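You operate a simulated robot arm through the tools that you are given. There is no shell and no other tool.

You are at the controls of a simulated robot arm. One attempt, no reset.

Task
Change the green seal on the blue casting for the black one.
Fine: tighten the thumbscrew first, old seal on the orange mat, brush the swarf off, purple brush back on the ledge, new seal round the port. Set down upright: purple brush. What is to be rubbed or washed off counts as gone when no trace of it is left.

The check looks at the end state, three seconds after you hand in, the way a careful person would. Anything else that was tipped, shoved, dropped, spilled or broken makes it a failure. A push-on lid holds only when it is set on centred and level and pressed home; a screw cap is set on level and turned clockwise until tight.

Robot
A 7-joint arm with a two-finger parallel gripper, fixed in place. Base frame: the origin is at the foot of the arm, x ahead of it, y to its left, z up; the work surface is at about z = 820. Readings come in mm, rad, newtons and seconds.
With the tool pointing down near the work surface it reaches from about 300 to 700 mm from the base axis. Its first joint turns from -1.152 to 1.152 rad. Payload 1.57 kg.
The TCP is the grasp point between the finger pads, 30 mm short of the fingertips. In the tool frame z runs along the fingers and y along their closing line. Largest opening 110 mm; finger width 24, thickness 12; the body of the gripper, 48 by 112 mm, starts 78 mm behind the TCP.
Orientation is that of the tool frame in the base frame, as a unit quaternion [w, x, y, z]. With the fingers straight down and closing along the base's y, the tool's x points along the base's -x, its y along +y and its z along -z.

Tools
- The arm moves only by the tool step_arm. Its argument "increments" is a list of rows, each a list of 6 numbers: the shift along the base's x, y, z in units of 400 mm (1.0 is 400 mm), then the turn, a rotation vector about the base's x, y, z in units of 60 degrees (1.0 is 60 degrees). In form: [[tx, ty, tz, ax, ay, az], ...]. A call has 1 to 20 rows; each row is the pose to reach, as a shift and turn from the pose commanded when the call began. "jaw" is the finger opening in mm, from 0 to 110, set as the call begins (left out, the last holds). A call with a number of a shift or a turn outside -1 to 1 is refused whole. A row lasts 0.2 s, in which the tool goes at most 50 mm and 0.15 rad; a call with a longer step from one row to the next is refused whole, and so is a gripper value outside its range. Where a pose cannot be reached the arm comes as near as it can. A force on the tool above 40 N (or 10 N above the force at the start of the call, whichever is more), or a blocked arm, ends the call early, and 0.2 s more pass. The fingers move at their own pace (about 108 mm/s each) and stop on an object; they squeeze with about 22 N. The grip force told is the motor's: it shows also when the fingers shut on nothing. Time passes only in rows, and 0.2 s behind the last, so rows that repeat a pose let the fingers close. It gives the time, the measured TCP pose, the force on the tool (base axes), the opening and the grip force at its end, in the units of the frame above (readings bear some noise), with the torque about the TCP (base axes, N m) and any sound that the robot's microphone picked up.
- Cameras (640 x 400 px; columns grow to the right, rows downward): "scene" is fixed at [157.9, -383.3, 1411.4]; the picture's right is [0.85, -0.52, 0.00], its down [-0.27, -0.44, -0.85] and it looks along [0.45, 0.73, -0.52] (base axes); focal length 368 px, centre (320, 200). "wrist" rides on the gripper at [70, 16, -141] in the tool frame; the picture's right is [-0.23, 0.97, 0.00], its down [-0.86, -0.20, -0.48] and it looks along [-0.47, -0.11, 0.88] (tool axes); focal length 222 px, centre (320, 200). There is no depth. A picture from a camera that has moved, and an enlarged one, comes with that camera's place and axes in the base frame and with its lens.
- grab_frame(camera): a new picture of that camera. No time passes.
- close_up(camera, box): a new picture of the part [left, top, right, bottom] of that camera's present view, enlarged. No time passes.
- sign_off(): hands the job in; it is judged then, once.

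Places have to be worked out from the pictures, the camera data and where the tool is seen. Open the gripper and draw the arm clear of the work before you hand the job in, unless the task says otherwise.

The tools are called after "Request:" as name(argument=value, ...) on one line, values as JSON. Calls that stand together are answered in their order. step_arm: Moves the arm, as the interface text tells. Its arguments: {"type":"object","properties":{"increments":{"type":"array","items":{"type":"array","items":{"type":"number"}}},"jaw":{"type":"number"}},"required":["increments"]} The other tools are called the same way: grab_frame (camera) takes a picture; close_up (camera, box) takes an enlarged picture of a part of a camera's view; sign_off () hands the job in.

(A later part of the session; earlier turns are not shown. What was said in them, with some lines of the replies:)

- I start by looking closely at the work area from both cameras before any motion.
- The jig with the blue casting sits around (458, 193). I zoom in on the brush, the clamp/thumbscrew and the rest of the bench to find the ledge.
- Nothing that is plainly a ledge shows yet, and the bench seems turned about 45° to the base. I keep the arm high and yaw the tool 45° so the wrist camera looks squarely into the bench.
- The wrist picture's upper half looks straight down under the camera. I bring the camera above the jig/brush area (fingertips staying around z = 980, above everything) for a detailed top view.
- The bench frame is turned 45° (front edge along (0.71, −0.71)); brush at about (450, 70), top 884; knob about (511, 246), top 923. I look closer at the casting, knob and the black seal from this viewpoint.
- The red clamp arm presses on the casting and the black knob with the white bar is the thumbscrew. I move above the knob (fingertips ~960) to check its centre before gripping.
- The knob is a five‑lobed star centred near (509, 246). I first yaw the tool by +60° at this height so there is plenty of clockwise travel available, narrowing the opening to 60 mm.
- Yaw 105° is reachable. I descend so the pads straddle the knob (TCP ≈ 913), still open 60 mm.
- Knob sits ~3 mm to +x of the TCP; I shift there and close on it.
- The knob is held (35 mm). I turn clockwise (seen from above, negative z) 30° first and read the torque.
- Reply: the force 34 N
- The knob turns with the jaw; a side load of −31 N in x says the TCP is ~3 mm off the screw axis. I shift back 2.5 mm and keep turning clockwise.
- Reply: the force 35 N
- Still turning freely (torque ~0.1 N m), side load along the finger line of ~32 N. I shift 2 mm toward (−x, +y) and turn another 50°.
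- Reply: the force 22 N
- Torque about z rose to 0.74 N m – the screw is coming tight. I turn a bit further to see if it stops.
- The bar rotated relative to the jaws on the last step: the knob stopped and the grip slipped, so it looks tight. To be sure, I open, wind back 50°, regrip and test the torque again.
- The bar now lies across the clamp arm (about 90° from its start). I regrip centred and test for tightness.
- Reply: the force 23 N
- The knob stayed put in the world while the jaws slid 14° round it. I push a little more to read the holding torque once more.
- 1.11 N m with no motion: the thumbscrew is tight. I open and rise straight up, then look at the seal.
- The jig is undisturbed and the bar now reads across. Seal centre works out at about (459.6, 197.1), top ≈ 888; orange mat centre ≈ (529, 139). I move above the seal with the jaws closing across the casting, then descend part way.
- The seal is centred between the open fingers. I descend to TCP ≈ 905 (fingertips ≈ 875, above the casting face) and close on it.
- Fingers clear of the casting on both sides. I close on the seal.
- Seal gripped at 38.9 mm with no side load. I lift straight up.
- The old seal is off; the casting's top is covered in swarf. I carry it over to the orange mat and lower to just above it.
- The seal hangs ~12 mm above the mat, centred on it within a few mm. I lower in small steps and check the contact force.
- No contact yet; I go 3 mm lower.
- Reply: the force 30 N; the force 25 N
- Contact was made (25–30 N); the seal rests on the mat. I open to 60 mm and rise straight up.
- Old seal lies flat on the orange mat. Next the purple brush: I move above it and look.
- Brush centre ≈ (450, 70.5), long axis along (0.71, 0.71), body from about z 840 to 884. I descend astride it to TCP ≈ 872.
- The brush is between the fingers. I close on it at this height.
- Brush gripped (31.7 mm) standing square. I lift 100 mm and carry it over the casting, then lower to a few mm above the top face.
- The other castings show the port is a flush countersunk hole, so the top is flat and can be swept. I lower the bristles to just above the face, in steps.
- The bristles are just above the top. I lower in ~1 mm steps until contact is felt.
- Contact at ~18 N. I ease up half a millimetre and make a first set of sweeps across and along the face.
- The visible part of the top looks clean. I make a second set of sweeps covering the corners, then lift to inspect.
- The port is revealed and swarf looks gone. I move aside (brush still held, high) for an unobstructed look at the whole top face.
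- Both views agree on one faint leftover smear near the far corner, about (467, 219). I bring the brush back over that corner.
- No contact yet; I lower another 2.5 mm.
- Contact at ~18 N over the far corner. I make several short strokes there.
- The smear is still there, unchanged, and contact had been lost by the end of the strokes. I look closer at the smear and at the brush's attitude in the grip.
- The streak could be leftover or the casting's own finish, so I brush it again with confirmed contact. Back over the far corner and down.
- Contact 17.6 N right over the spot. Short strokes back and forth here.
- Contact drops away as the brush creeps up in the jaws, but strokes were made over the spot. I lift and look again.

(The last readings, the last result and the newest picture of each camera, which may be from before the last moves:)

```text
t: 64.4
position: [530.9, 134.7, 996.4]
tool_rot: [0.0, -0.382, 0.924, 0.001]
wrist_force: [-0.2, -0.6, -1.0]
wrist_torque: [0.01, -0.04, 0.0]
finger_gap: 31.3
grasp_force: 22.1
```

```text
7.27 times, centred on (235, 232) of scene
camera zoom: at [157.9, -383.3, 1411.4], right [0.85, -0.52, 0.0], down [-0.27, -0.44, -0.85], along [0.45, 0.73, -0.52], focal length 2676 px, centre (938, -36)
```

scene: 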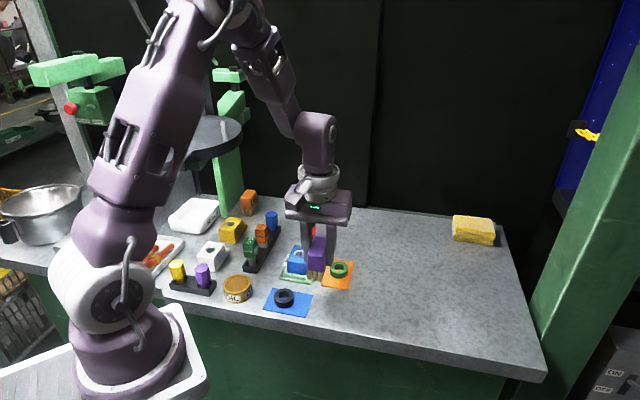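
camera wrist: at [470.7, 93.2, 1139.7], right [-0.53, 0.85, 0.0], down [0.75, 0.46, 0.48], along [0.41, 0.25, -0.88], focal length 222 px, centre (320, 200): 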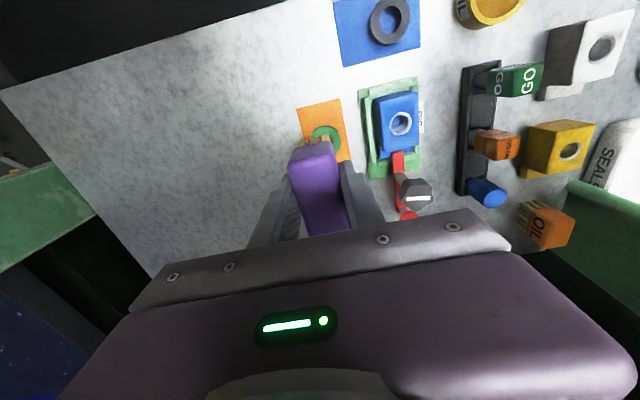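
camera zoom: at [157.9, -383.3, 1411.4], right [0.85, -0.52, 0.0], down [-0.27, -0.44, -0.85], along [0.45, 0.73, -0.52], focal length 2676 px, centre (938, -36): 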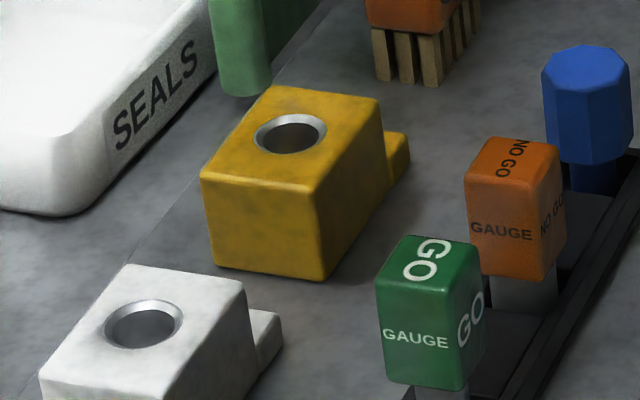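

The streak is unchanged in the fixed view while its shape varies with the wrist view – it may just be a gloss highlight. I look from a very different angle (camera straight above) to tell.

Request:
step_arm(increments=[[0, 0.03, 0.05, 0, 0, 0], [-0.01, 0.12, 0.05, 0, 0, 0], [-0.02, 0.2, 0.05, 0, 0, 0], [-0.027, 0.253, 0.05, 0, 0, 0], [-0.027, 0.253, 0.05, 0, 0, 0]])

Request:
grab_frame(camera="wrist")

Request:
close_up(camera="wrist", box=[275, 30, 355, 140])

Request:
close_up(camera="scene", box=[285, 232, 315, 258])

```text
t: 65.6
position: [520.4, 236.5, 1015.5]
tool_rot: [0.0, -0.381, 0.924, 0.0]
wrist_force: [-0.6, -0.5, -0.2]
wrist_torque: [-0.01, 0.03, 0.01]
finger_gap: 31.7
grasp_force: 21.9
```

```text
taken
camera wrist: at [460.6, 197.8, 1158.5], right [-0.53, 0.85, 0.0], down [0.75, 0.46, 0.48], along [0.41, 0.25, -0.88], focal length 222 px, centre (320, 200)
```

wrist: 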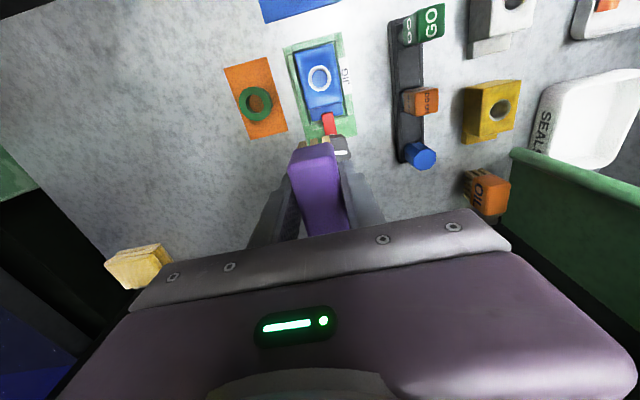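

```text
3.64 times, centred on (315, 85) of wrist
camera zoom: at [460.6, 197.8, 1158.5], right [-0.53, 0.85, 0.0], down [0.75, 0.46, 0.48], along [0.41, 0.25, -0.88], focal length 808 px, centre (338, 618)
```

zoom: 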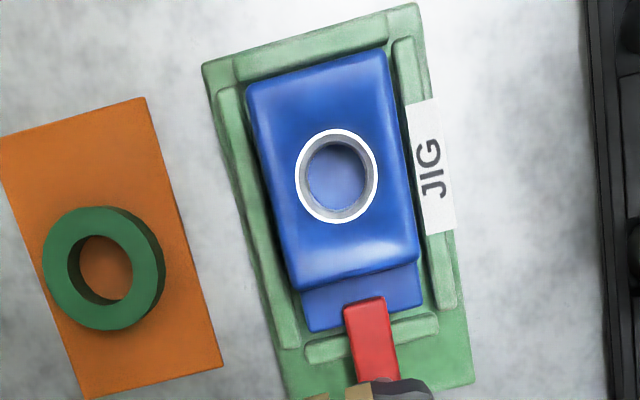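

```text
15.38 times, centred on (300, 245) of scene
camera zoom: at [157.9, -383.3, 1411.4], right [0.85, -0.52, 0.0], down [-0.27, -0.44, -0.85], along [0.45, 0.73, -0.52], focal length 5660 px, centre (628, -492)
```

zoom: 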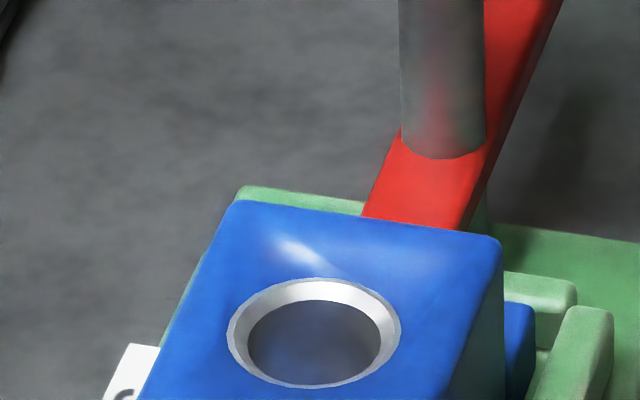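

Seen from above there is no mark at all – the streak is only a gloss highlight, and the face is clean. Port centre ≈ (460.4, 197.5). I now take the brush back to its original standing spot (450.2, 70.6) and lower to just above the surface.

Request:
step_arm(increments=[[-0.04, -0.1, 0, 0, 0, 0], [-0.08, -0.2, 0, 0, 0, 0], [-0.13, -0.3, 0, 0, 0, 0], [-0.1755, -0.4148, 0, 0, 0, 0], [-0.1755, -0.4148, -0.1, 0, 0, 0], [-0.1755, -0.4148, -0.2, 0, 0, 0], [-0.1755, -0.4148, -0.29, 0, 0, 0], [-0.1755, -0.4148, -0.335, 0, 0, 0], [-0.1755, -0.4148, -0.335, 0, 0, 0]])

Request:
close_up(camera="scene", box=[290, 235, 364, 325])

Request:
close_up(camera="wrist", box=[240, 80, 400, 240])

```text
t: 67.6
position: [448.7, 71.0, 881.6]
tool_rot: [0.0, -0.382, 0.924, -0.001]
wrist_force: [0.9, 0.0, -1.4]
wrist_torque: [0.0, 0.0, 0.0]
finger_gap: 31.4
grasp_force: 21.9
```

```text
4.44 times, centred on (327, 280) of scene
camera zoom: at [157.9, -383.3, 1411.4], right [0.85, -0.52, 0.0], down [-0.27, -0.44, -0.85], along [0.45, 0.73, -0.52], focal length 1635 px, centre (289, -156)
```

zoom: 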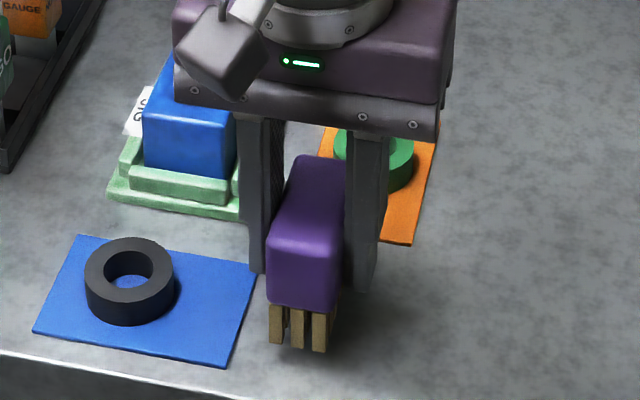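

```text
2.50 times, centred on (320, 160) of wrist
camera zoom: at [389.1, 32.3, 1024.5], right [-0.53, 0.85, 0.0], down [0.75, 0.46, 0.48], along [0.41, 0.25, -0.88], focal length 555 px, centre (320, 300)
```

zoom: 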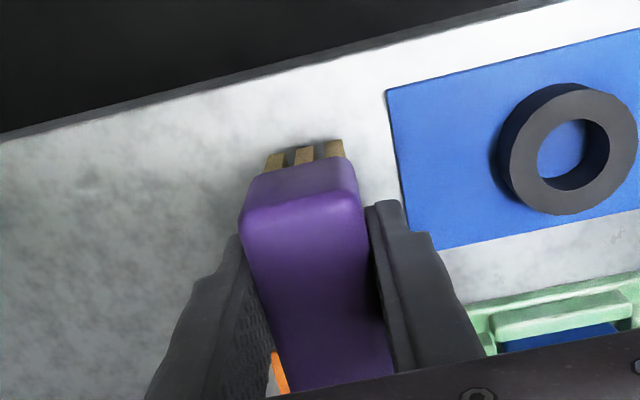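

Bristles about 10 mm above the surface. I lower slowly until contact.

Request:
step_arm(increments=[[0.002, 0, -0.01, 0, 0, 0], [0.002, 0, -0.017, 0, 0, 0], [0.002, 0, -0.017, 0, 0, 0]])

Request:
step_arm(increments=[[0, 0, -0.004, 0, 0, 0], [0, 0, -0.004, 0, 0, 0]])

Request:
step_arm(increments=[[0, 0, -0.003, 0, 0, 0], [0, 0, -0.003, 0, 0, 0]])

```text
t: 68.4
position: [450.5, 71.5, 877.2]
tool_rot: [0.0, -0.382, 0.924, 0.0]
wrist_force: [-0.7, 0.5, -0.3]
wrist_torque: [0.04, 0.0, -0.03]
finger_gap: 31.4
grasp_force: 22.1
```

```text
t: 69.0
position: [451.8, 70.2, 875.2]
tool_rot: [0.0, -0.382, 0.924, 0.0]
wrist_force: [0.2, 1.0, -0.7]
wrist_torque: [0.02, 0.0, 0.04]
finger_gap: 31.6
grasp_force: 22.5
```

```text
t: 69.6
position: [451.2, 71.2, 874.3]
tool_rot: [0.001, -0.382, 0.924, -0.001]
wrist_force: [-0.9, -0.7, -1.1]
wrist_torque: [0.0, 0.01, -0.05]
finger_gap: 31.9
grasp_force: 21.6
```

Still free; continuing down in ~1.5 mm steps.

Request:
step_arm(increments=[[0, 0, -0.004, 0, 0, 0], [0, 0, -0.004, 0, 0, 0]])

Request:
step_arm(increments=[[0, 0, -0.0025, 0, 0, 0], [0, 0, -0.0025, 0, 0, 0]])

Request:
step_arm(increments=[[0, 0, -0.0025, 0, 0, 0], [0, 0, -0.0025, 0, 0, 0]])

```text
t: 70.2
position: [450.7, 71.0, 871.6]
tool_rot: [0.0, -0.382, 0.924, 0.0]
wrist_force: [-0.7, -1.3, -1.5]
wrist_torque: [0.03, -0.03, 0.0]
finger_gap: 31.6
grasp_force: 22.0
```

```text
t: 70.8
position: [451.4, 71.2, 870.8]
tool_rot: [0.0, -0.382, 0.924, 0.0]
wrist_force: [0.0, -0.7, -1.6]
wrist_torque: [0.04, -0.03, -0.03]
finger_gap: 31.6
grasp_force: 21.2
```

```text
t: 71.4
position: [450.8, 72.3, 870.0]
tool_rot: [0.0, -0.382, 0.924, 0.0]
wrist_force: [-4.5, -2.5, 16.1]
wrist_torque: [0.23, -0.09, 0.04]
finger_gap: 32.1
grasp_force: 21.6
```

Contact (16 N). I check the brush stands square before releasing.

Request:
close_up(camera="scene", box=[305, 255, 355, 325])

Request:
close_up(camera="wrist", box=[240, 80, 400, 240])

```text
5.71 times, centred on (330, 290) of scene
camera zoom: at [157.5, -383.4, 1411.4], right [0.85, -0.52, 0.0], down [-0.27, -0.44, -0.85], along [0.45, 0.73, -0.52], focal length 2102 px, centre (263, -314)
```

zoom: 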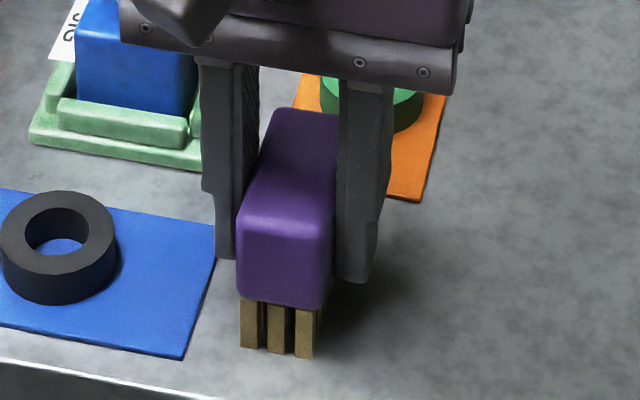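

```text
2.50 times, centred on (320, 160) of wrist
camera zoom: at [390.2, 32.8, 1012.4], right [-0.53, 0.85, 0.0], down [0.75, 0.46, 0.48], along [0.41, 0.25, -0.88], focal length 555 px, centre (320, 300)
```

zoom: 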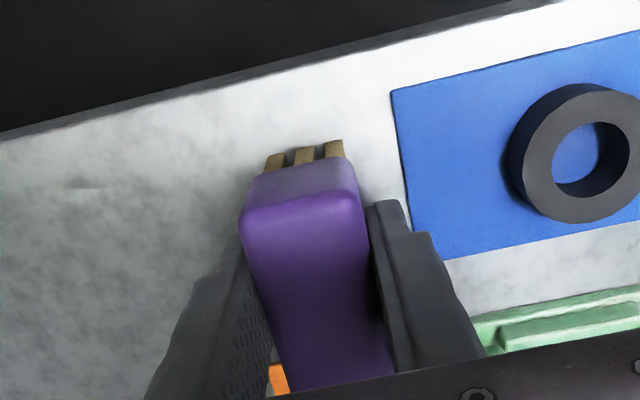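

The brush stands on its bristles where it came from. I open and rise straight up.

Request:
step_arm(increments=[[0, 0, 0, 0, 0, 0], [0, 0, 0, 0, 0, 0], [0, 0, 0.06, 0, 0, 0], [0, 0, 0.16, 0, 0, 0], [0, 0, 0.28, 0, 0, 0], [0, 0, 0.28, 0, 0, 0]], jaw=60)

Request:
close_up(camera="scene", box=[300, 255, 364, 325])

Request:
grab_frame(camera="scene")

Request:
close_up(camera="wrist", box=[220, 40, 420, 220])

```text
t: 72.8
position: [449.8, 71.0, 981.2]
tool_rot: [-0.001, -0.382, 0.924, 0.0]
wrist_force: [-0.5, -0.3, 0.4]
wrist_torque: [0.0, -0.02, 0.03]
finger_gap: 60.1
grasp_force: 0.1
```

```text
5.71 times, centred on (332, 290) of scene
camera zoom: at [157.9, -383.3, 1411.4], right [0.85, -0.52, 0.0], down [-0.27, -0.44, -0.85], along [0.45, 0.73, -0.52], focal length 2102 px, centre (251, -314)
```

zoom: 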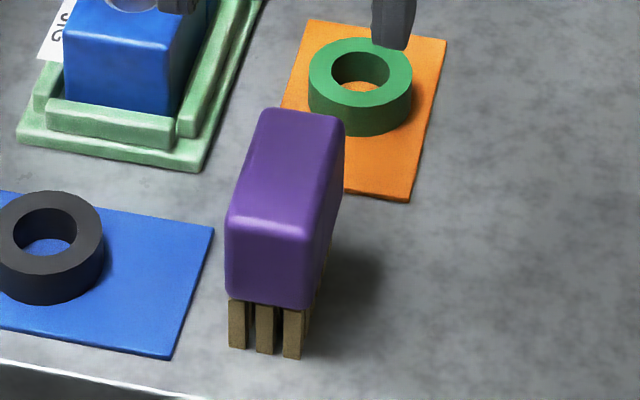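

```text
taken
```

scene: 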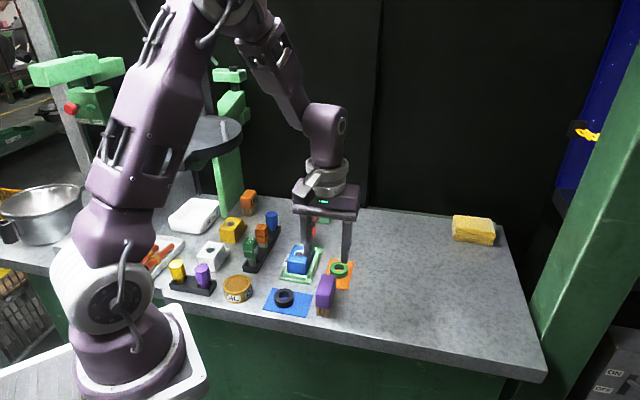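

```text
2.22 times, centred on (320, 130) of wrist
camera zoom: at [390.1, 32.8, 1123.3], right [-0.53, 0.85, 0.0], down [0.75, 0.46, 0.48], along [0.41, 0.25, -0.88], focal length 494 px, centre (320, 356)
```

zoom: 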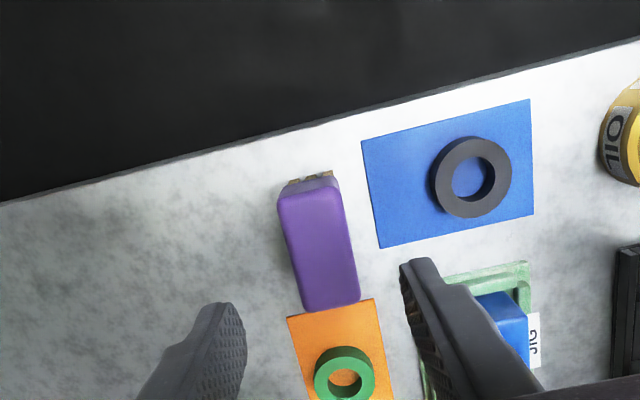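

Brush is back exactly as before. Next, the black seal: I put the wrist camera straight above it to locate it precisely.

Request:
step_arm(increments=[[-0.005, 0.08, 0.02, 0, 0, 0], [-0.01, 0.16, 0.03, 0, 0, 0], [-0.017, 0.243, 0.03, 0, 0, 0], [-0.017, 0.243, 0.03, 0, 0, 0]])

Request:
grab_frame(camera="wrist")

Request:
close_up(camera="wrist", box=[270, 30, 370, 130])

```text
t: 73.8
position: [442.7, 166.3, 991.5]
tool_rot: [0.0, -0.382, 0.924, 0.001]
wrist_force: [-0.2, 0.2, -0.8]
wrist_torque: [-0.04, -0.02, 0.02]
finger_gap: 60.0
grasp_force: 0.1
```

```text
taken
camera wrist: at [383.3, 128.9, 1134.7], right [-0.53, 0.85, 0.0], down [0.75, 0.46, 0.48], along [0.41, 0.25, -0.88], focal length 222 px, centre (320, 200)
```

wrist: 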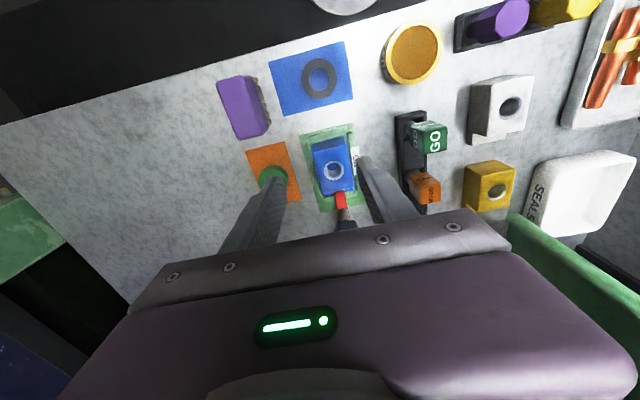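

```text
4.00 times, centred on (320, 80) of wrist
camera zoom: at [383.3, 128.9, 1134.7], right [-0.53, 0.85, 0.0], down [0.75, 0.46, 0.48], along [0.41, 0.25, -0.88], focal length 888 px, centre (320, 680)
```

zoom: 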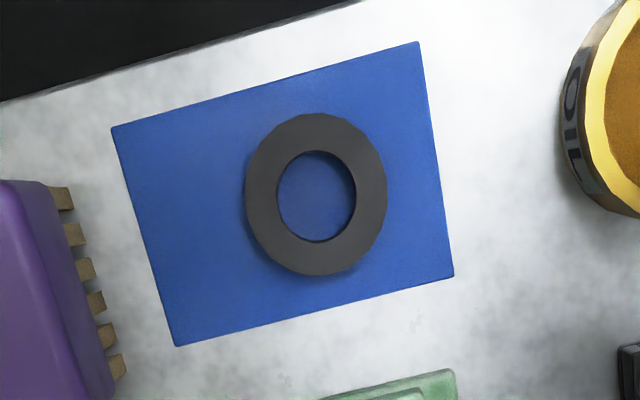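

Seal centre ≈ (383.8, 127.8) by a near-vertical ray, port centre ≈ (460.5, 197.4) measured the same way. I move over the seal and descend with jaws 60 mm open to just above it.

Request:
step_arm(increments=[[-0.075, -0.049, 0, 0, 0, 0], [-0.1508, -0.0983, 0, 0, 0, 0], [-0.1508, -0.0983, -0.1, 0, 0, 0], [-0.1508, -0.0983, -0.2, 0, 0, 0], [-0.1508, -0.0983, -0.27, 0, 0, 0], [-0.1508, -0.0983, -0.27, 0, 0, 0]])

Request:
close_up(camera="wrist", box=[240, 80, 400, 240])

Request:
close_up(camera="scene", box=[240, 220, 340, 320])

```text
t: 75.2
position: [382.3, 130.5, 885.4]
tool_rot: [0.001, -0.382, 0.924, 0.0]
wrist_force: [0.1, 0.8, -0.8]
wrist_torque: [-0.02, 0.01, -0.01]
finger_gap: 59.9
grasp_force: 0.1
```

```text
2.50 times, centred on (320, 160) of wrist
camera zoom: at [323.5, 92.8, 1027.3], right [-0.53, 0.85, 0.0], down [0.75, 0.46, 0.48], along [0.41, 0.25, -0.88], focal length 555 px, centre (320, 300)
```

zoom: 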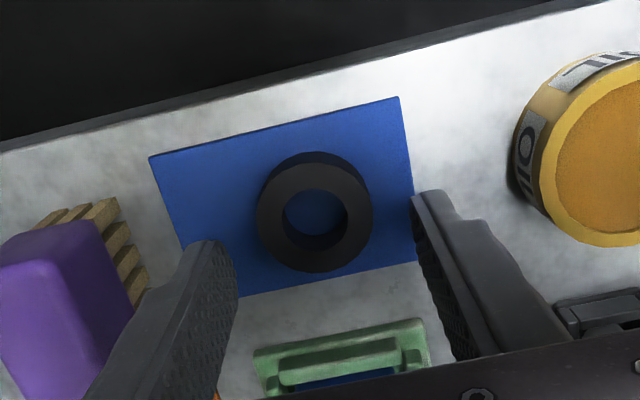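

```text
4.00 times, centred on (290, 270) of scene
camera zoom: at [157.9, -383.3, 1411.4], right [0.85, -0.52, 0.0], down [-0.27, -0.44, -0.85], along [0.45, 0.73, -0.52], focal length 1472 px, centre (440, -80)
```

zoom: 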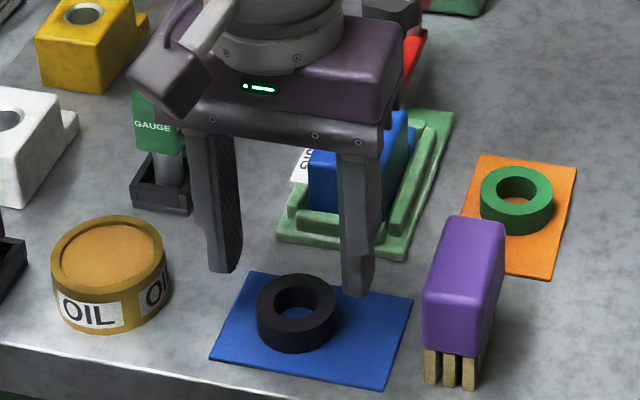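

The TCP ended ~3 mm high in y relative to the seal; I correct that while descending to TCP ≈ 857.

Request:
step_arm(increments=[[-0.001, -0.008, -0.02, 0, 0, 0], [-0.001, -0.008, -0.05, 0, 0, 0], [-0.001, -0.008, -0.071, 0, 0, 0], [-0.001, -0.008, -0.071, 0, 0, 0], [-0.001, -0.008, -0.071, 0, 0, 0]])

Request:
close_up(camera="wrist", box=[240, 80, 400, 240])

Request:
close_up(camera="scene", box=[250, 240, 320, 320])

```text
t: 76.4
position: [383.0, 126.6, 857.9]
tool_rot: [0.0, -0.382, 0.924, -0.001]
wrist_force: [-0.8, -0.3, -0.2]
wrist_torque: [0.0, -0.01, -0.01]
finger_gap: 59.9
grasp_force: 0.0
```

```text
2.50 times, centred on (320, 160) of wrist
camera zoom: at [322.6, 88.8, 999.3], right [-0.53, 0.85, 0.0], down [0.75, 0.46, 0.48], along [0.41, 0.25, -0.88], focal length 555 px, centre (320, 300)
```

zoom: 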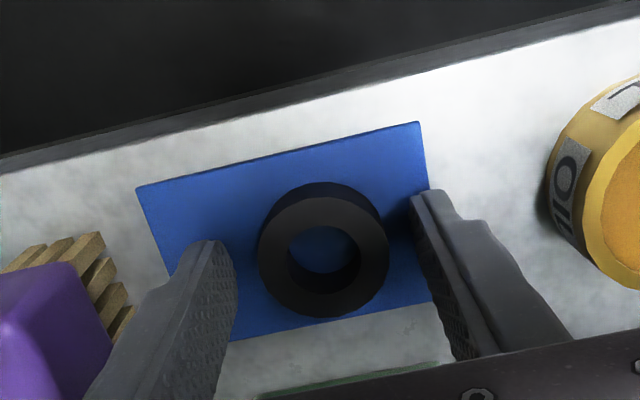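

```text
5.00 times, centred on (285, 280) of scene
camera zoom: at [157.9, -383.3, 1411.4], right [0.85, -0.52, 0.0], down [-0.27, -0.44, -0.85], along [0.45, 0.73, -0.52], focal length 1840 px, centre (495, -200)
```

zoom: 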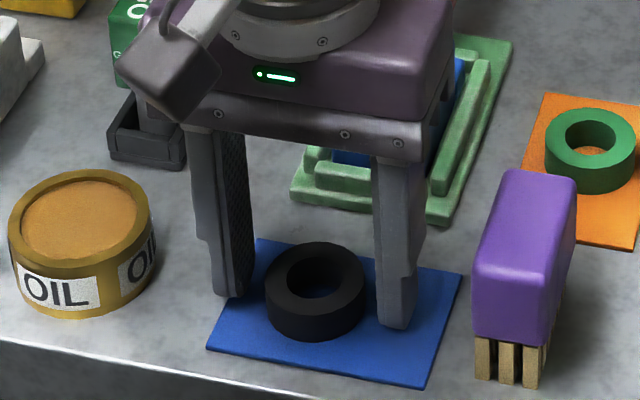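

Ring is centred between the pads. Closing.

Request:
step_arm(increments=[[0, 0, 0, 0, 0, 0], [0, 0, 0, 0, 0, 0], [0, 0, 0, 0, 0, 0]], jaw=25)

Request:
close_up(camera="wrist", box=[240, 80, 400, 240])

```text
t: 77.2
position: [381.9, 127.4, 857.1]
tool_rot: [0.001, -0.382, 0.924, 0.0]
wrist_force: [1.2, -0.2, 2.8]
wrist_torque: [-0.13, -0.11, 0.0]
finger_gap: 38.4
grasp_force: 22.1
```

```text
2.50 times, centred on (320, 160) of wrist
camera zoom: at [322.5, 88.9, 999.3], right [-0.53, 0.85, 0.0], down [0.75, 0.46, 0.48], along [0.41, 0.25, -0.88], focal length 555 px, centre (320, 300)
```

zoom: 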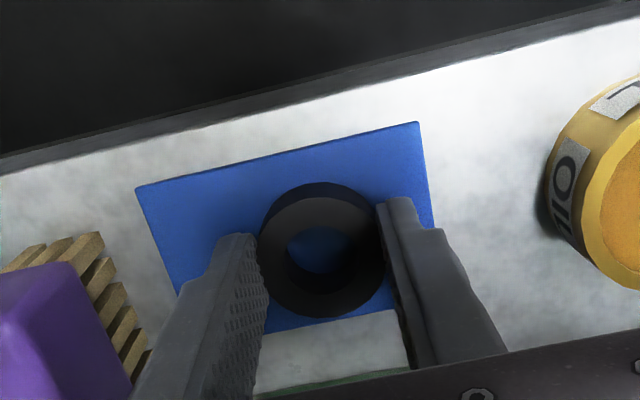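

Seal gripped (38.4 mm). I lift it and carry it over the port, stopping ~15 mm above the casting face.

Request:
step_arm(increments=[[0, 0, 0.03, 0, 0, 0], [0, 0, 0.1, 0, 0, 0], [0, 0, 0.2, 0, 0, 0], [0, 0, 0.25, 0, 0, 0], [0.08, 0.07, 0.25, 0, 0, 0], [0.15, 0.14, 0.25, 0, 0, 0], [0.1918, 0.174, 0.25, 0, 0, 0], [0.1918, 0.174, 0.25, 0, 0, 0]])

Request:
close_up(camera="wrist", box=[240, 60, 400, 220])

Request:
close_up(camera="scene", box=[260, 180, 360, 300])

```text
t: 79.0
position: [460.3, 194.9, 956.8]
tool_rot: [0.001, -0.382, 0.924, 0.0]
wrist_force: [0.5, 0.5, 0.0]
wrist_torque: [0.02, 0.0, -0.01]
finger_gap: 38.8
grasp_force: 22.0
```

```text
2.50 times, centred on (320, 140) of wrist
camera zoom: at [400.4, 157.3, 1099.5], right [-0.53, 0.85, 0.0], down [0.75, 0.46, 0.48], along [0.41, 0.25, -0.88], focal length 555 px, centre (320, 350)
```

zoom: 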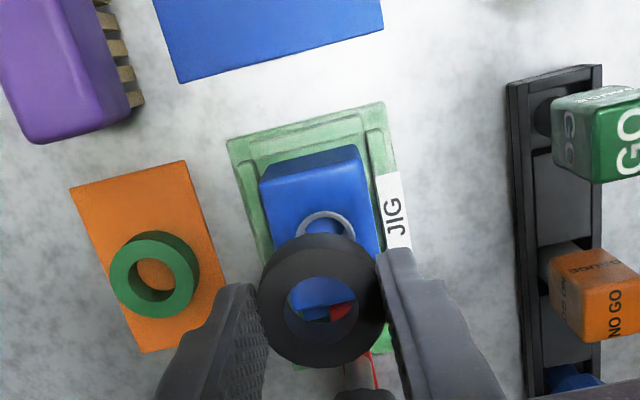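

```text
3.33 times, centred on (310, 240) of scene
camera zoom: at [157.9, -383.3, 1411.4], right [0.85, -0.52, 0.0], down [-0.27, -0.44, -0.85], along [0.45, 0.73, -0.52], focal length 1226 px, centre (353, 67)
```

zoom: 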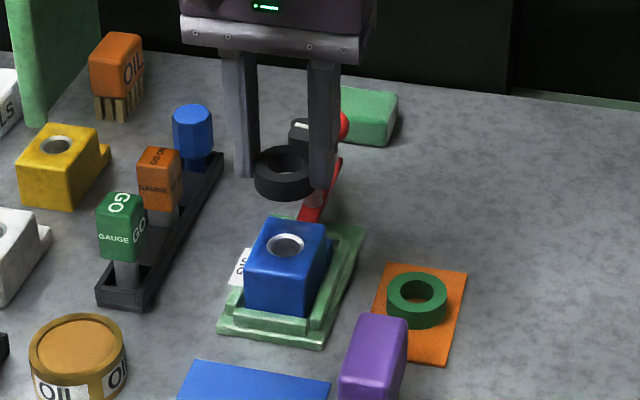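

Camera pose says I'm ~1–2 mm off the target; I correct and re-check alignment of ring and port.

Request:
step_arm(increments=[[-0.003, 0.0045, 0, 0, 0, 0], [-0.003, 0.0045, 0, 0, 0, 0], [-0.003, 0.0045, 0, 0, 0, 0]])

Request:
close_up(camera="wrist", box=[280, 120, 360, 200])

Request:
close_up(camera="scene", box=[275, 205, 335, 270])

```text
t: 79.8
position: [457.6, 198.2, 957.9]
tool_rot: [0.001, -0.382, 0.924, 0.001]
wrist_force: [-0.4, 0.1, -0.3]
wrist_torque: [0.03, 0.01, 0.01]
finger_gap: 38.6
grasp_force: 22.0
```

```text
5.00 times, centred on (320, 160) of wrist
camera zoom: at [398.8, 159.1, 1099.4], right [-0.53, 0.85, 0.0], down [0.75, 0.46, 0.48], along [0.41, 0.25, -0.88], focal length 1111 px, centre (320, 400)
```

zoom: 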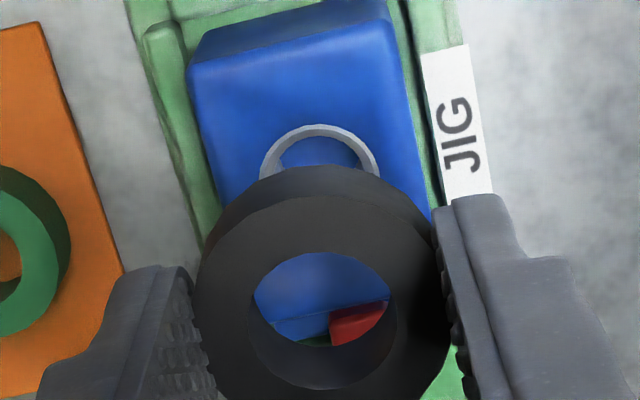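

```text
6.15 times, centred on (305, 238) of scene
camera zoom: at [157.9, -383.3, 1411.4], right [0.85, -0.52, 0.0], down [-0.27, -0.44, -0.85], along [0.45, 0.73, -0.52], focal length 2264 px, centre (412, -31)
```

zoom: 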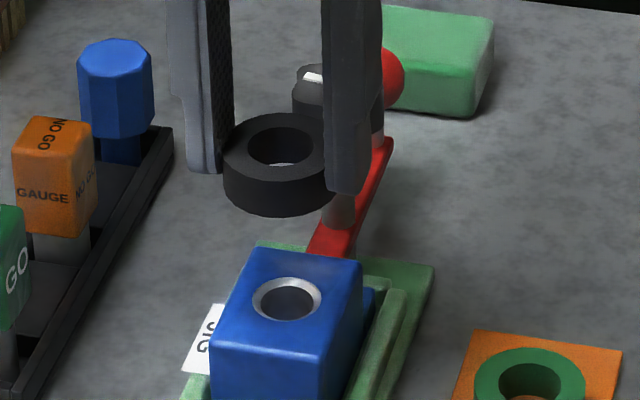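

Ring and port now share the same column and line up in depth (both ~1.3 mm beyond the modelled TCP). I descend to ~4 mm above the face and check again.

Request:
step_arm(increments=[[0, 0, -0.04, 0, 0, 0], [0, 0, -0.08, 0, 0, 0], [0, 0, -0.11, 0, 0, 0], [0, 0, -0.12, 0, 0, 0], [0, 0, -0.12, 0, 0, 0]])

Request:
close_up(camera="wrist", box=[240, 80, 400, 240])

Request:
close_up(camera="scene", box=[270, 200, 350, 290])

```text
t: 81.0
position: [457.4, 197.7, 909.9]
tool_rot: [0.0, -0.382, 0.924, -0.001]
wrist_force: [-0.6, -0.1, -0.5]
wrist_torque: [0.03, -0.02, 0.01]
finger_gap: 38.4
grasp_force: 21.9
```

```text
2.50 times, centred on (320, 160) of wrist
camera zoom: at [398.2, 159.7, 1051.1], right [-0.53, 0.85, 0.0], down [0.75, 0.46, 0.48], along [0.41, 0.25, -0.88], focal length 555 px, centre (320, 300)
```

zoom: 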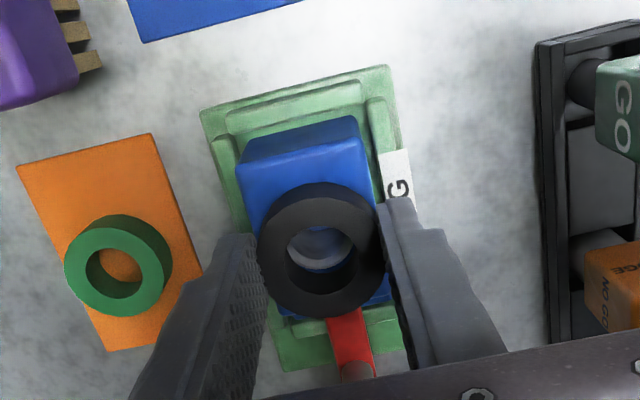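

```text
4.44 times, centred on (310, 245) of scene
camera zoom: at [157.9, -383.3, 1411.4], right [0.85, -0.52, 0.0], down [-0.27, -0.44, -0.85], along [0.45, 0.73, -0.52], focal length 1635 px, centre (364, 0)
```

zoom: 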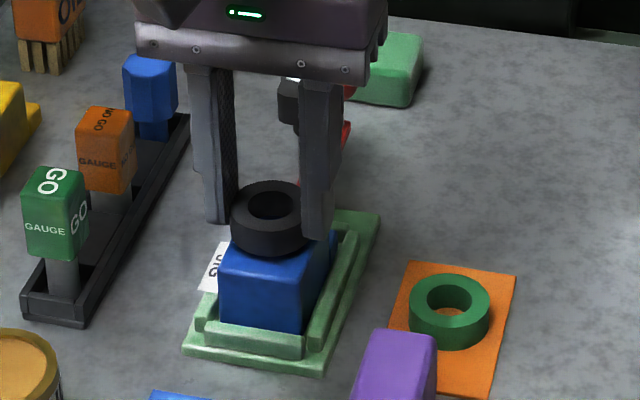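

Scene and camera pose both say I've drifted ~2 mm toward (−x, +y). I correct that and lower 2 mm more.

Request:
step_arm(increments=[[0.0038, -0.0028, 0, 0, 0, 0], [0.0038, -0.0028, -0.004, 0, 0, 0], [0.0038, -0.0028, -0.005, 0, 0, 0], [0.0038, -0.0028, -0.005, 0, 0, 0]])

Request:
close_up(camera="wrist", box=[240, 80, 400, 240])

Request:
close_up(camera="scene", box=[270, 200, 350, 290])

```text
t: 82.0
position: [460.9, 196.8, 907.2]
tool_rot: [0.0, -0.382, 0.924, 0.0]
wrist_force: [0.4, 0.0, -0.1]
wrist_torque: [-0.03, 0.01, -0.03]
finger_gap: 38.8
grasp_force: 21.7
```

```text
2.50 times, centred on (320, 160) of wrist
camera zoom: at [400.0, 158.4, 1049.3], right [-0.53, 0.85, 0.0], down [0.75, 0.46, 0.48], along [0.41, 0.25, -0.88], focal length 555 px, centre (320, 300)
```

zoom: 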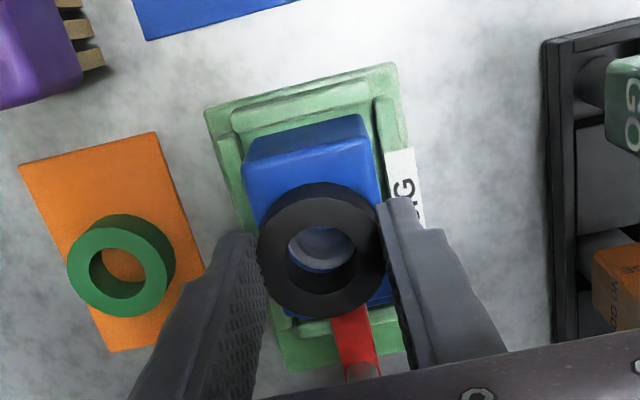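

```text
4.44 times, centred on (310, 245) of scene
camera zoom: at [157.9, -383.3, 1411.4], right [0.85, -0.52, 0.0], down [-0.27, -0.44, -0.85], along [0.45, 0.73, -0.52], focal length 1635 px, centre (364, 0)
```

zoom: 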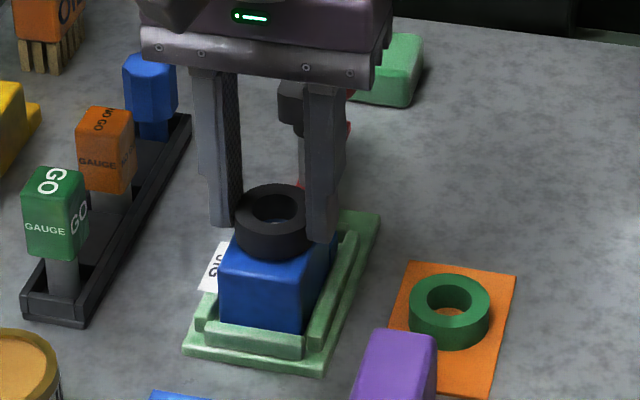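

Well aligned now (camera at (400.0, 158.4), ring over the port in both views). I lower to contact.

Request:
step_arm(increments=[[-0.001, 0.0008, -0.003, 0, 0, 0], [-0.001, 0.0008, -0.0055, 0, 0, 0], [-0.001, 0.0008, -0.0055, 0, 0, 0]])

Request:
step_arm(increments=[[0, 0, -0.0025, 0, 0, 0], [0, 0, -0.0025, 0, 0, 0]])

```text
t: 82.8
position: [459.2, 196.6, 905.0]
tool_rot: [-0.001, -0.382, 0.924, 0.001]
wrist_force: [0.0, -0.2, 2.1]
wrist_torque: [-0.08, -0.07, 0.01]
finger_gap: 38.9
grasp_force: 22.3
```

```text
t: 83.4
position: [460.6, 195.8, 905.7]
tool_rot: [0.001, -0.381, 0.924, 0.0]
wrist_force: [2.0, -3.7, 15.0]
wrist_torque: [-0.09, -0.06, -0.03]
finger_gap: 38.7
grasp_force: 21.2
```

Contact (15 N) – the seal is seated on the face. I check concentricity before releasing.

Request:
close_up(camera="wrist", box=[280, 140, 360, 220])

Request:
close_up(camera="scene", box=[270, 200, 350, 290])

```text
5.00 times, centred on (320, 180) of wrist
camera zoom: at [399.8, 158.5, 1046.4], right [-0.53, 0.85, 0.0], down [0.75, 0.46, 0.48], along [0.41, 0.25, -0.88], focal length 1111 px, centre (320, 300)
```

zoom: 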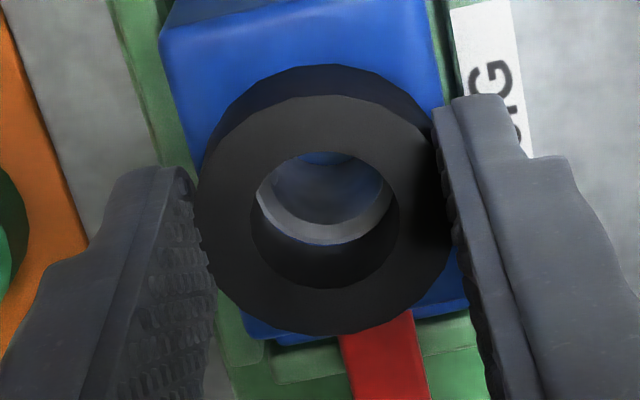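

```text
4.44 times, centred on (310, 245) of scene
camera zoom: at [157.7, -383.5, 1411.3], right [0.85, -0.52, 0.0], down [-0.27, -0.44, -0.85], along [0.45, 0.73, -0.52], focal length 1635 px, centre (364, 0)
```

zoom: 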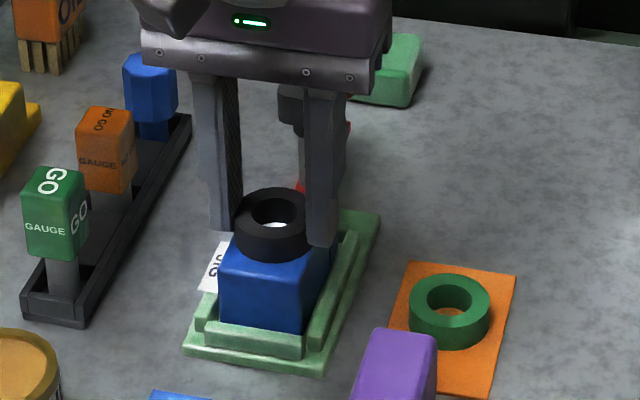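

Port rim shows evenly through the ring's hole; scene position matches the old seal's. I release, opening to 60 mm, and rise.

Request:
step_arm(increments=[[0, 0, 0.001, 0, 0, 0], [0, 0, 0.001, 0, 0, 0], [0, 0, 0.04, 0, 0, 0], [0, 0, 0.12, 0, 0, 0], [0, 0, 0.22, 0, 0, 0], [0, 0, 0.28, 0, 0, 0]], jaw=60)

Request:
close_up(camera="scene", box=[270, 200, 350, 290])

Request:
step_arm(increments=[[0.07, 0.05, 0, 0, 0, 0], [0.15, 0.098, 0, 0, 0, 0], [0.15, 0.098, 0, 0, 0, 0]])

Request:
close_up(camera="wrist", box=[275, 30, 355, 140])

```text
t: 84.8
position: [460.2, 196.1, 1014.6]
tool_rot: [0.001, -0.382, 0.924, -0.001]
wrist_force: [0.8, 0.5, 0.4]
wrist_torque: [-0.02, 0.02, -0.01]
finger_gap: 60.3
grasp_force: 0.2
```

```text
4.44 times, centred on (310, 245) of scene
camera zoom: at [157.9, -383.3, 1411.4], right [0.85, -0.52, 0.0], down [-0.27, -0.44, -0.85], along [0.45, 0.73, -0.52], focal length 1635 px, centre (364, 0)
```

zoom: 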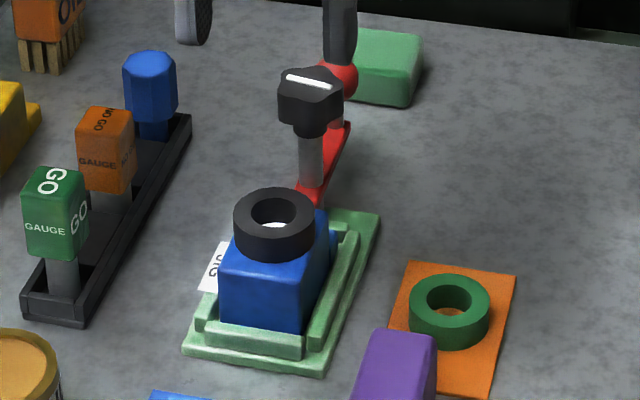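

```text
t: 85.6
position: [520.8, 235.1, 1015.5]
tool_rot: [0.0, -0.382, 0.924, 0.0]
wrist_force: [0.4, 0.5, 0.5]
wrist_torque: [0.0, -0.02, 0.01]
finger_gap: 60.2
grasp_force: 0.1
```

```text
3.64 times, centred on (315, 85) of wrist
camera zoom: at [460.3, 197.5, 1157.3], right [-0.53, 0.85, 0.0], down [0.75, 0.46, 0.48], along [0.41, 0.25, -0.88], focal length 808 px, centre (338, 618)
```

zoom: 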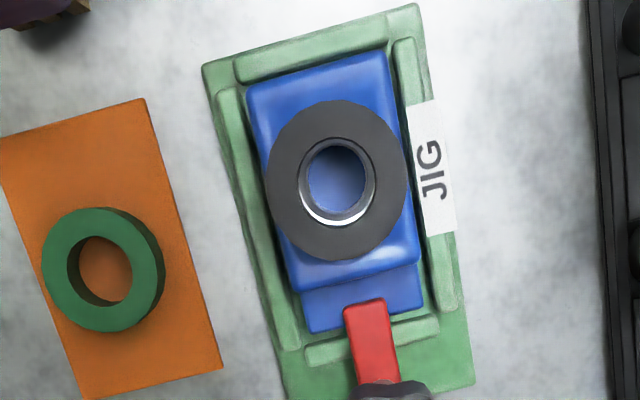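

The new seal sits within ~1 mm of the port, flat on the clean face. I survey the whole bench once more to confirm nothing else moved and to make sure about the "ledge".

Request:
grab_frame(camera="scene")

Request:
close_up(camera="scene", box=[330, 190, 540, 330])

Request:
close_up(camera="scene", box=[200, 260, 420, 390])

Request:
close_up(camera="scene", box=[0, 40, 260, 220])

Request:
grab_frame(camera="wrist")

```text
taken
```

scene: 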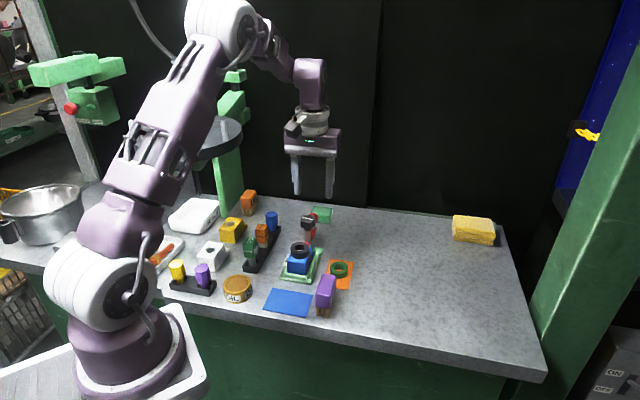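

```text
2.86 times, centred on (435, 260) of scene
camera zoom: at [157.9, -383.3, 1411.4], right [0.85, -0.52, 0.0], down [-0.27, -0.44, -0.85], along [0.45, 0.73, -0.52], focal length 1051 px, centre (-9, 29)
```

zoom: 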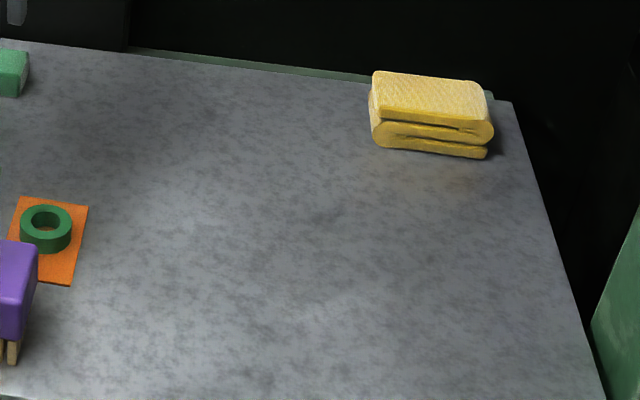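

```text
2.91 times, centred on (310, 325) of scene
camera zoom: at [157.9, -383.3, 1411.4], right [0.85, -0.52, 0.0], down [-0.27, -0.44, -0.85], along [0.45, 0.73, -0.52], focal length 1070 px, centre (349, -164)
```

zoom: 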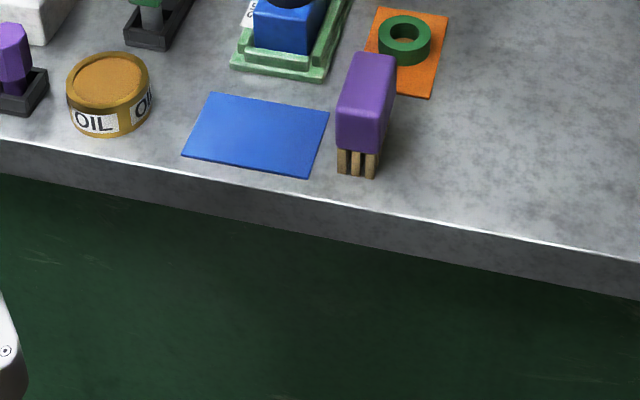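

```text
2.22 times, centred on (130, 130) of scene
camera zoom: at [157.9, -383.3, 1411.4], right [0.85, -0.52, 0.0], down [-0.27, -0.44, -0.85], along [0.45, 0.73, -0.52], focal length 818 px, centre (742, 356)
```

zoom: 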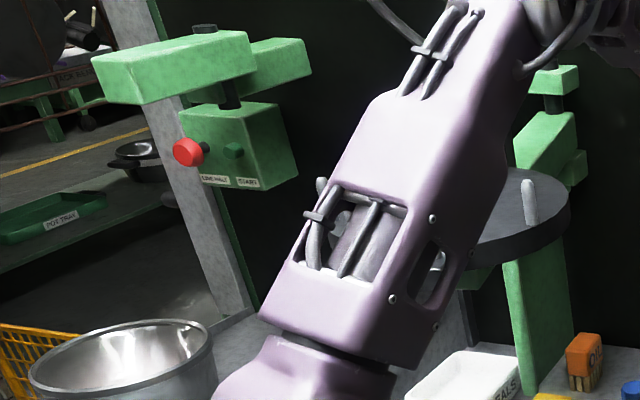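

```text
taken
camera wrist: at [460.3, 197.5, 1157.3], right [-0.53, 0.85, 0.0], down [0.75, 0.46, 0.48], along [0.41, 0.25, -0.88], focal length 222 px, centre (320, 200)
```

wrist: 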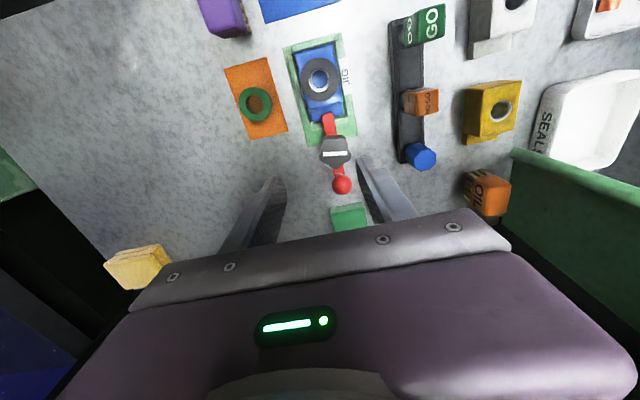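

Everything else is in its place, no separate ledge exists other than the bench front where the brush originally stood and stands again. I draw the arm up and clear with the gripper open.

Request:
step_arm(increments=[[0, 0, 0.1, 0, 0, 0], [0, 0, 0.2, 0, 0, 0], [0, 0, 0.3, 0, 0, 0], [0.0, -0.1, 0.35, 0, 0, 0], [0.0, -0.2, 0.38, 0, 0, 0], [0.0, -0.3, 0.4, 0, 0, 0], [0.0, -0.4, 0.4, 0, 0, 0], [0.0, -0.5, 0.4, 0, 0, 0], [0.0, -0.5, 0.4, 0, 0, 0]], jaw=100)

Request:
grab_frame(camera="scene")

Request:
close_up(camera="scene", box=[220, 190, 380, 330])

Request:
close_up(camera="scene", box=[280, 205, 340, 280])

```text
t: 87.6
position: [520.8, 36.1, 1175.7]
tool_rot: [0.0, -0.381, 0.924, 0.0]
wrist_force: [-0.1, -0.4, 0.8]
wrist_torque: [0.01, 0.01, 0.02]
finger_gap: 100.1
grasp_force: 0.0
```

```text
taken
```

scene: 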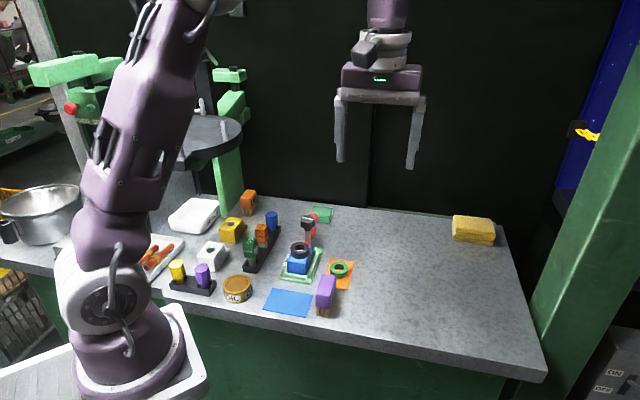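

```text
2.86 times, centred on (300, 260) of scene
camera zoom: at [157.9, -383.3, 1411.4], right [0.85, -0.52, 0.0], down [-0.27, -0.44, -0.85], along [0.45, 0.73, -0.52], focal length 1051 px, centre (377, 29)
```

zoom: 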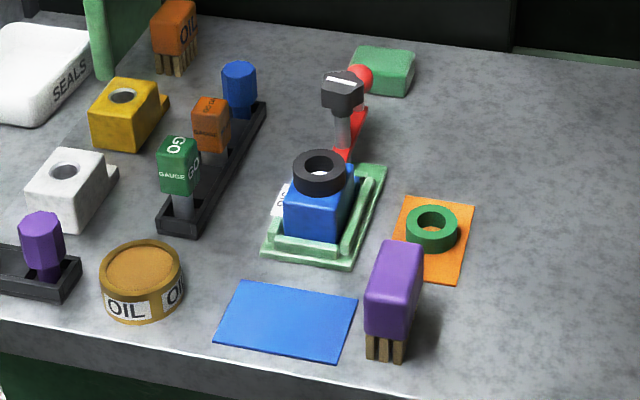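

```text
5.33 times, centred on (310, 242) of scene
camera zoom: at [157.9, -383.3, 1411.4], right [0.85, -0.52, 0.0], down [-0.27, -0.44, -0.85], along [0.45, 0.73, -0.52], focal length 1962 px, centre (373, -27)
```

zoom: 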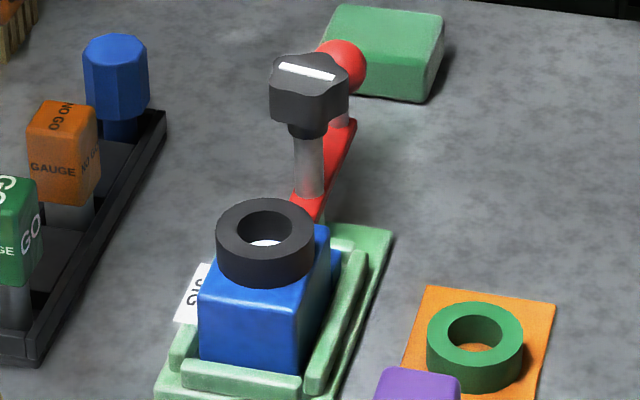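

The new black seal is seated round the port and the face is clean. The thumbscrew is tight with its bar across, the green seal lies on the orange mat, and the purple brush stands upright where it began. The arm is clear with the gripper open, so I hand in.

Request:
sign_off()

```text
The job is handed in.
```

The green seal on the blue casting has been changed for the black one, and the job is handed in. I don't have the check's verdict.

- **Thumbscrew:** I tightened it first, about 100° clockwise, until it stopped. It then held 1.1 N m without moving, and its white bar now lies across the clamp arm.
- **Old seal:** the green seal lies flat on the orange mat.
- **Swarf:** it is brushed off. A light streak still shows on the casting from some angles. It was gone when seen from above, so I took it for a gloss highlight rather than leftover swarf.
- **Brush:** the purple brush stands upright in the spot it came from. I found no separate ledge on or around the bench, so I took "the ledge" to mean that place near the front edge.
- **New seal:** the black seal sits flat round the port, about 1 mm off centre.

The last pictures show nothing else moved. The gripper is open and the arm is clear of the work.
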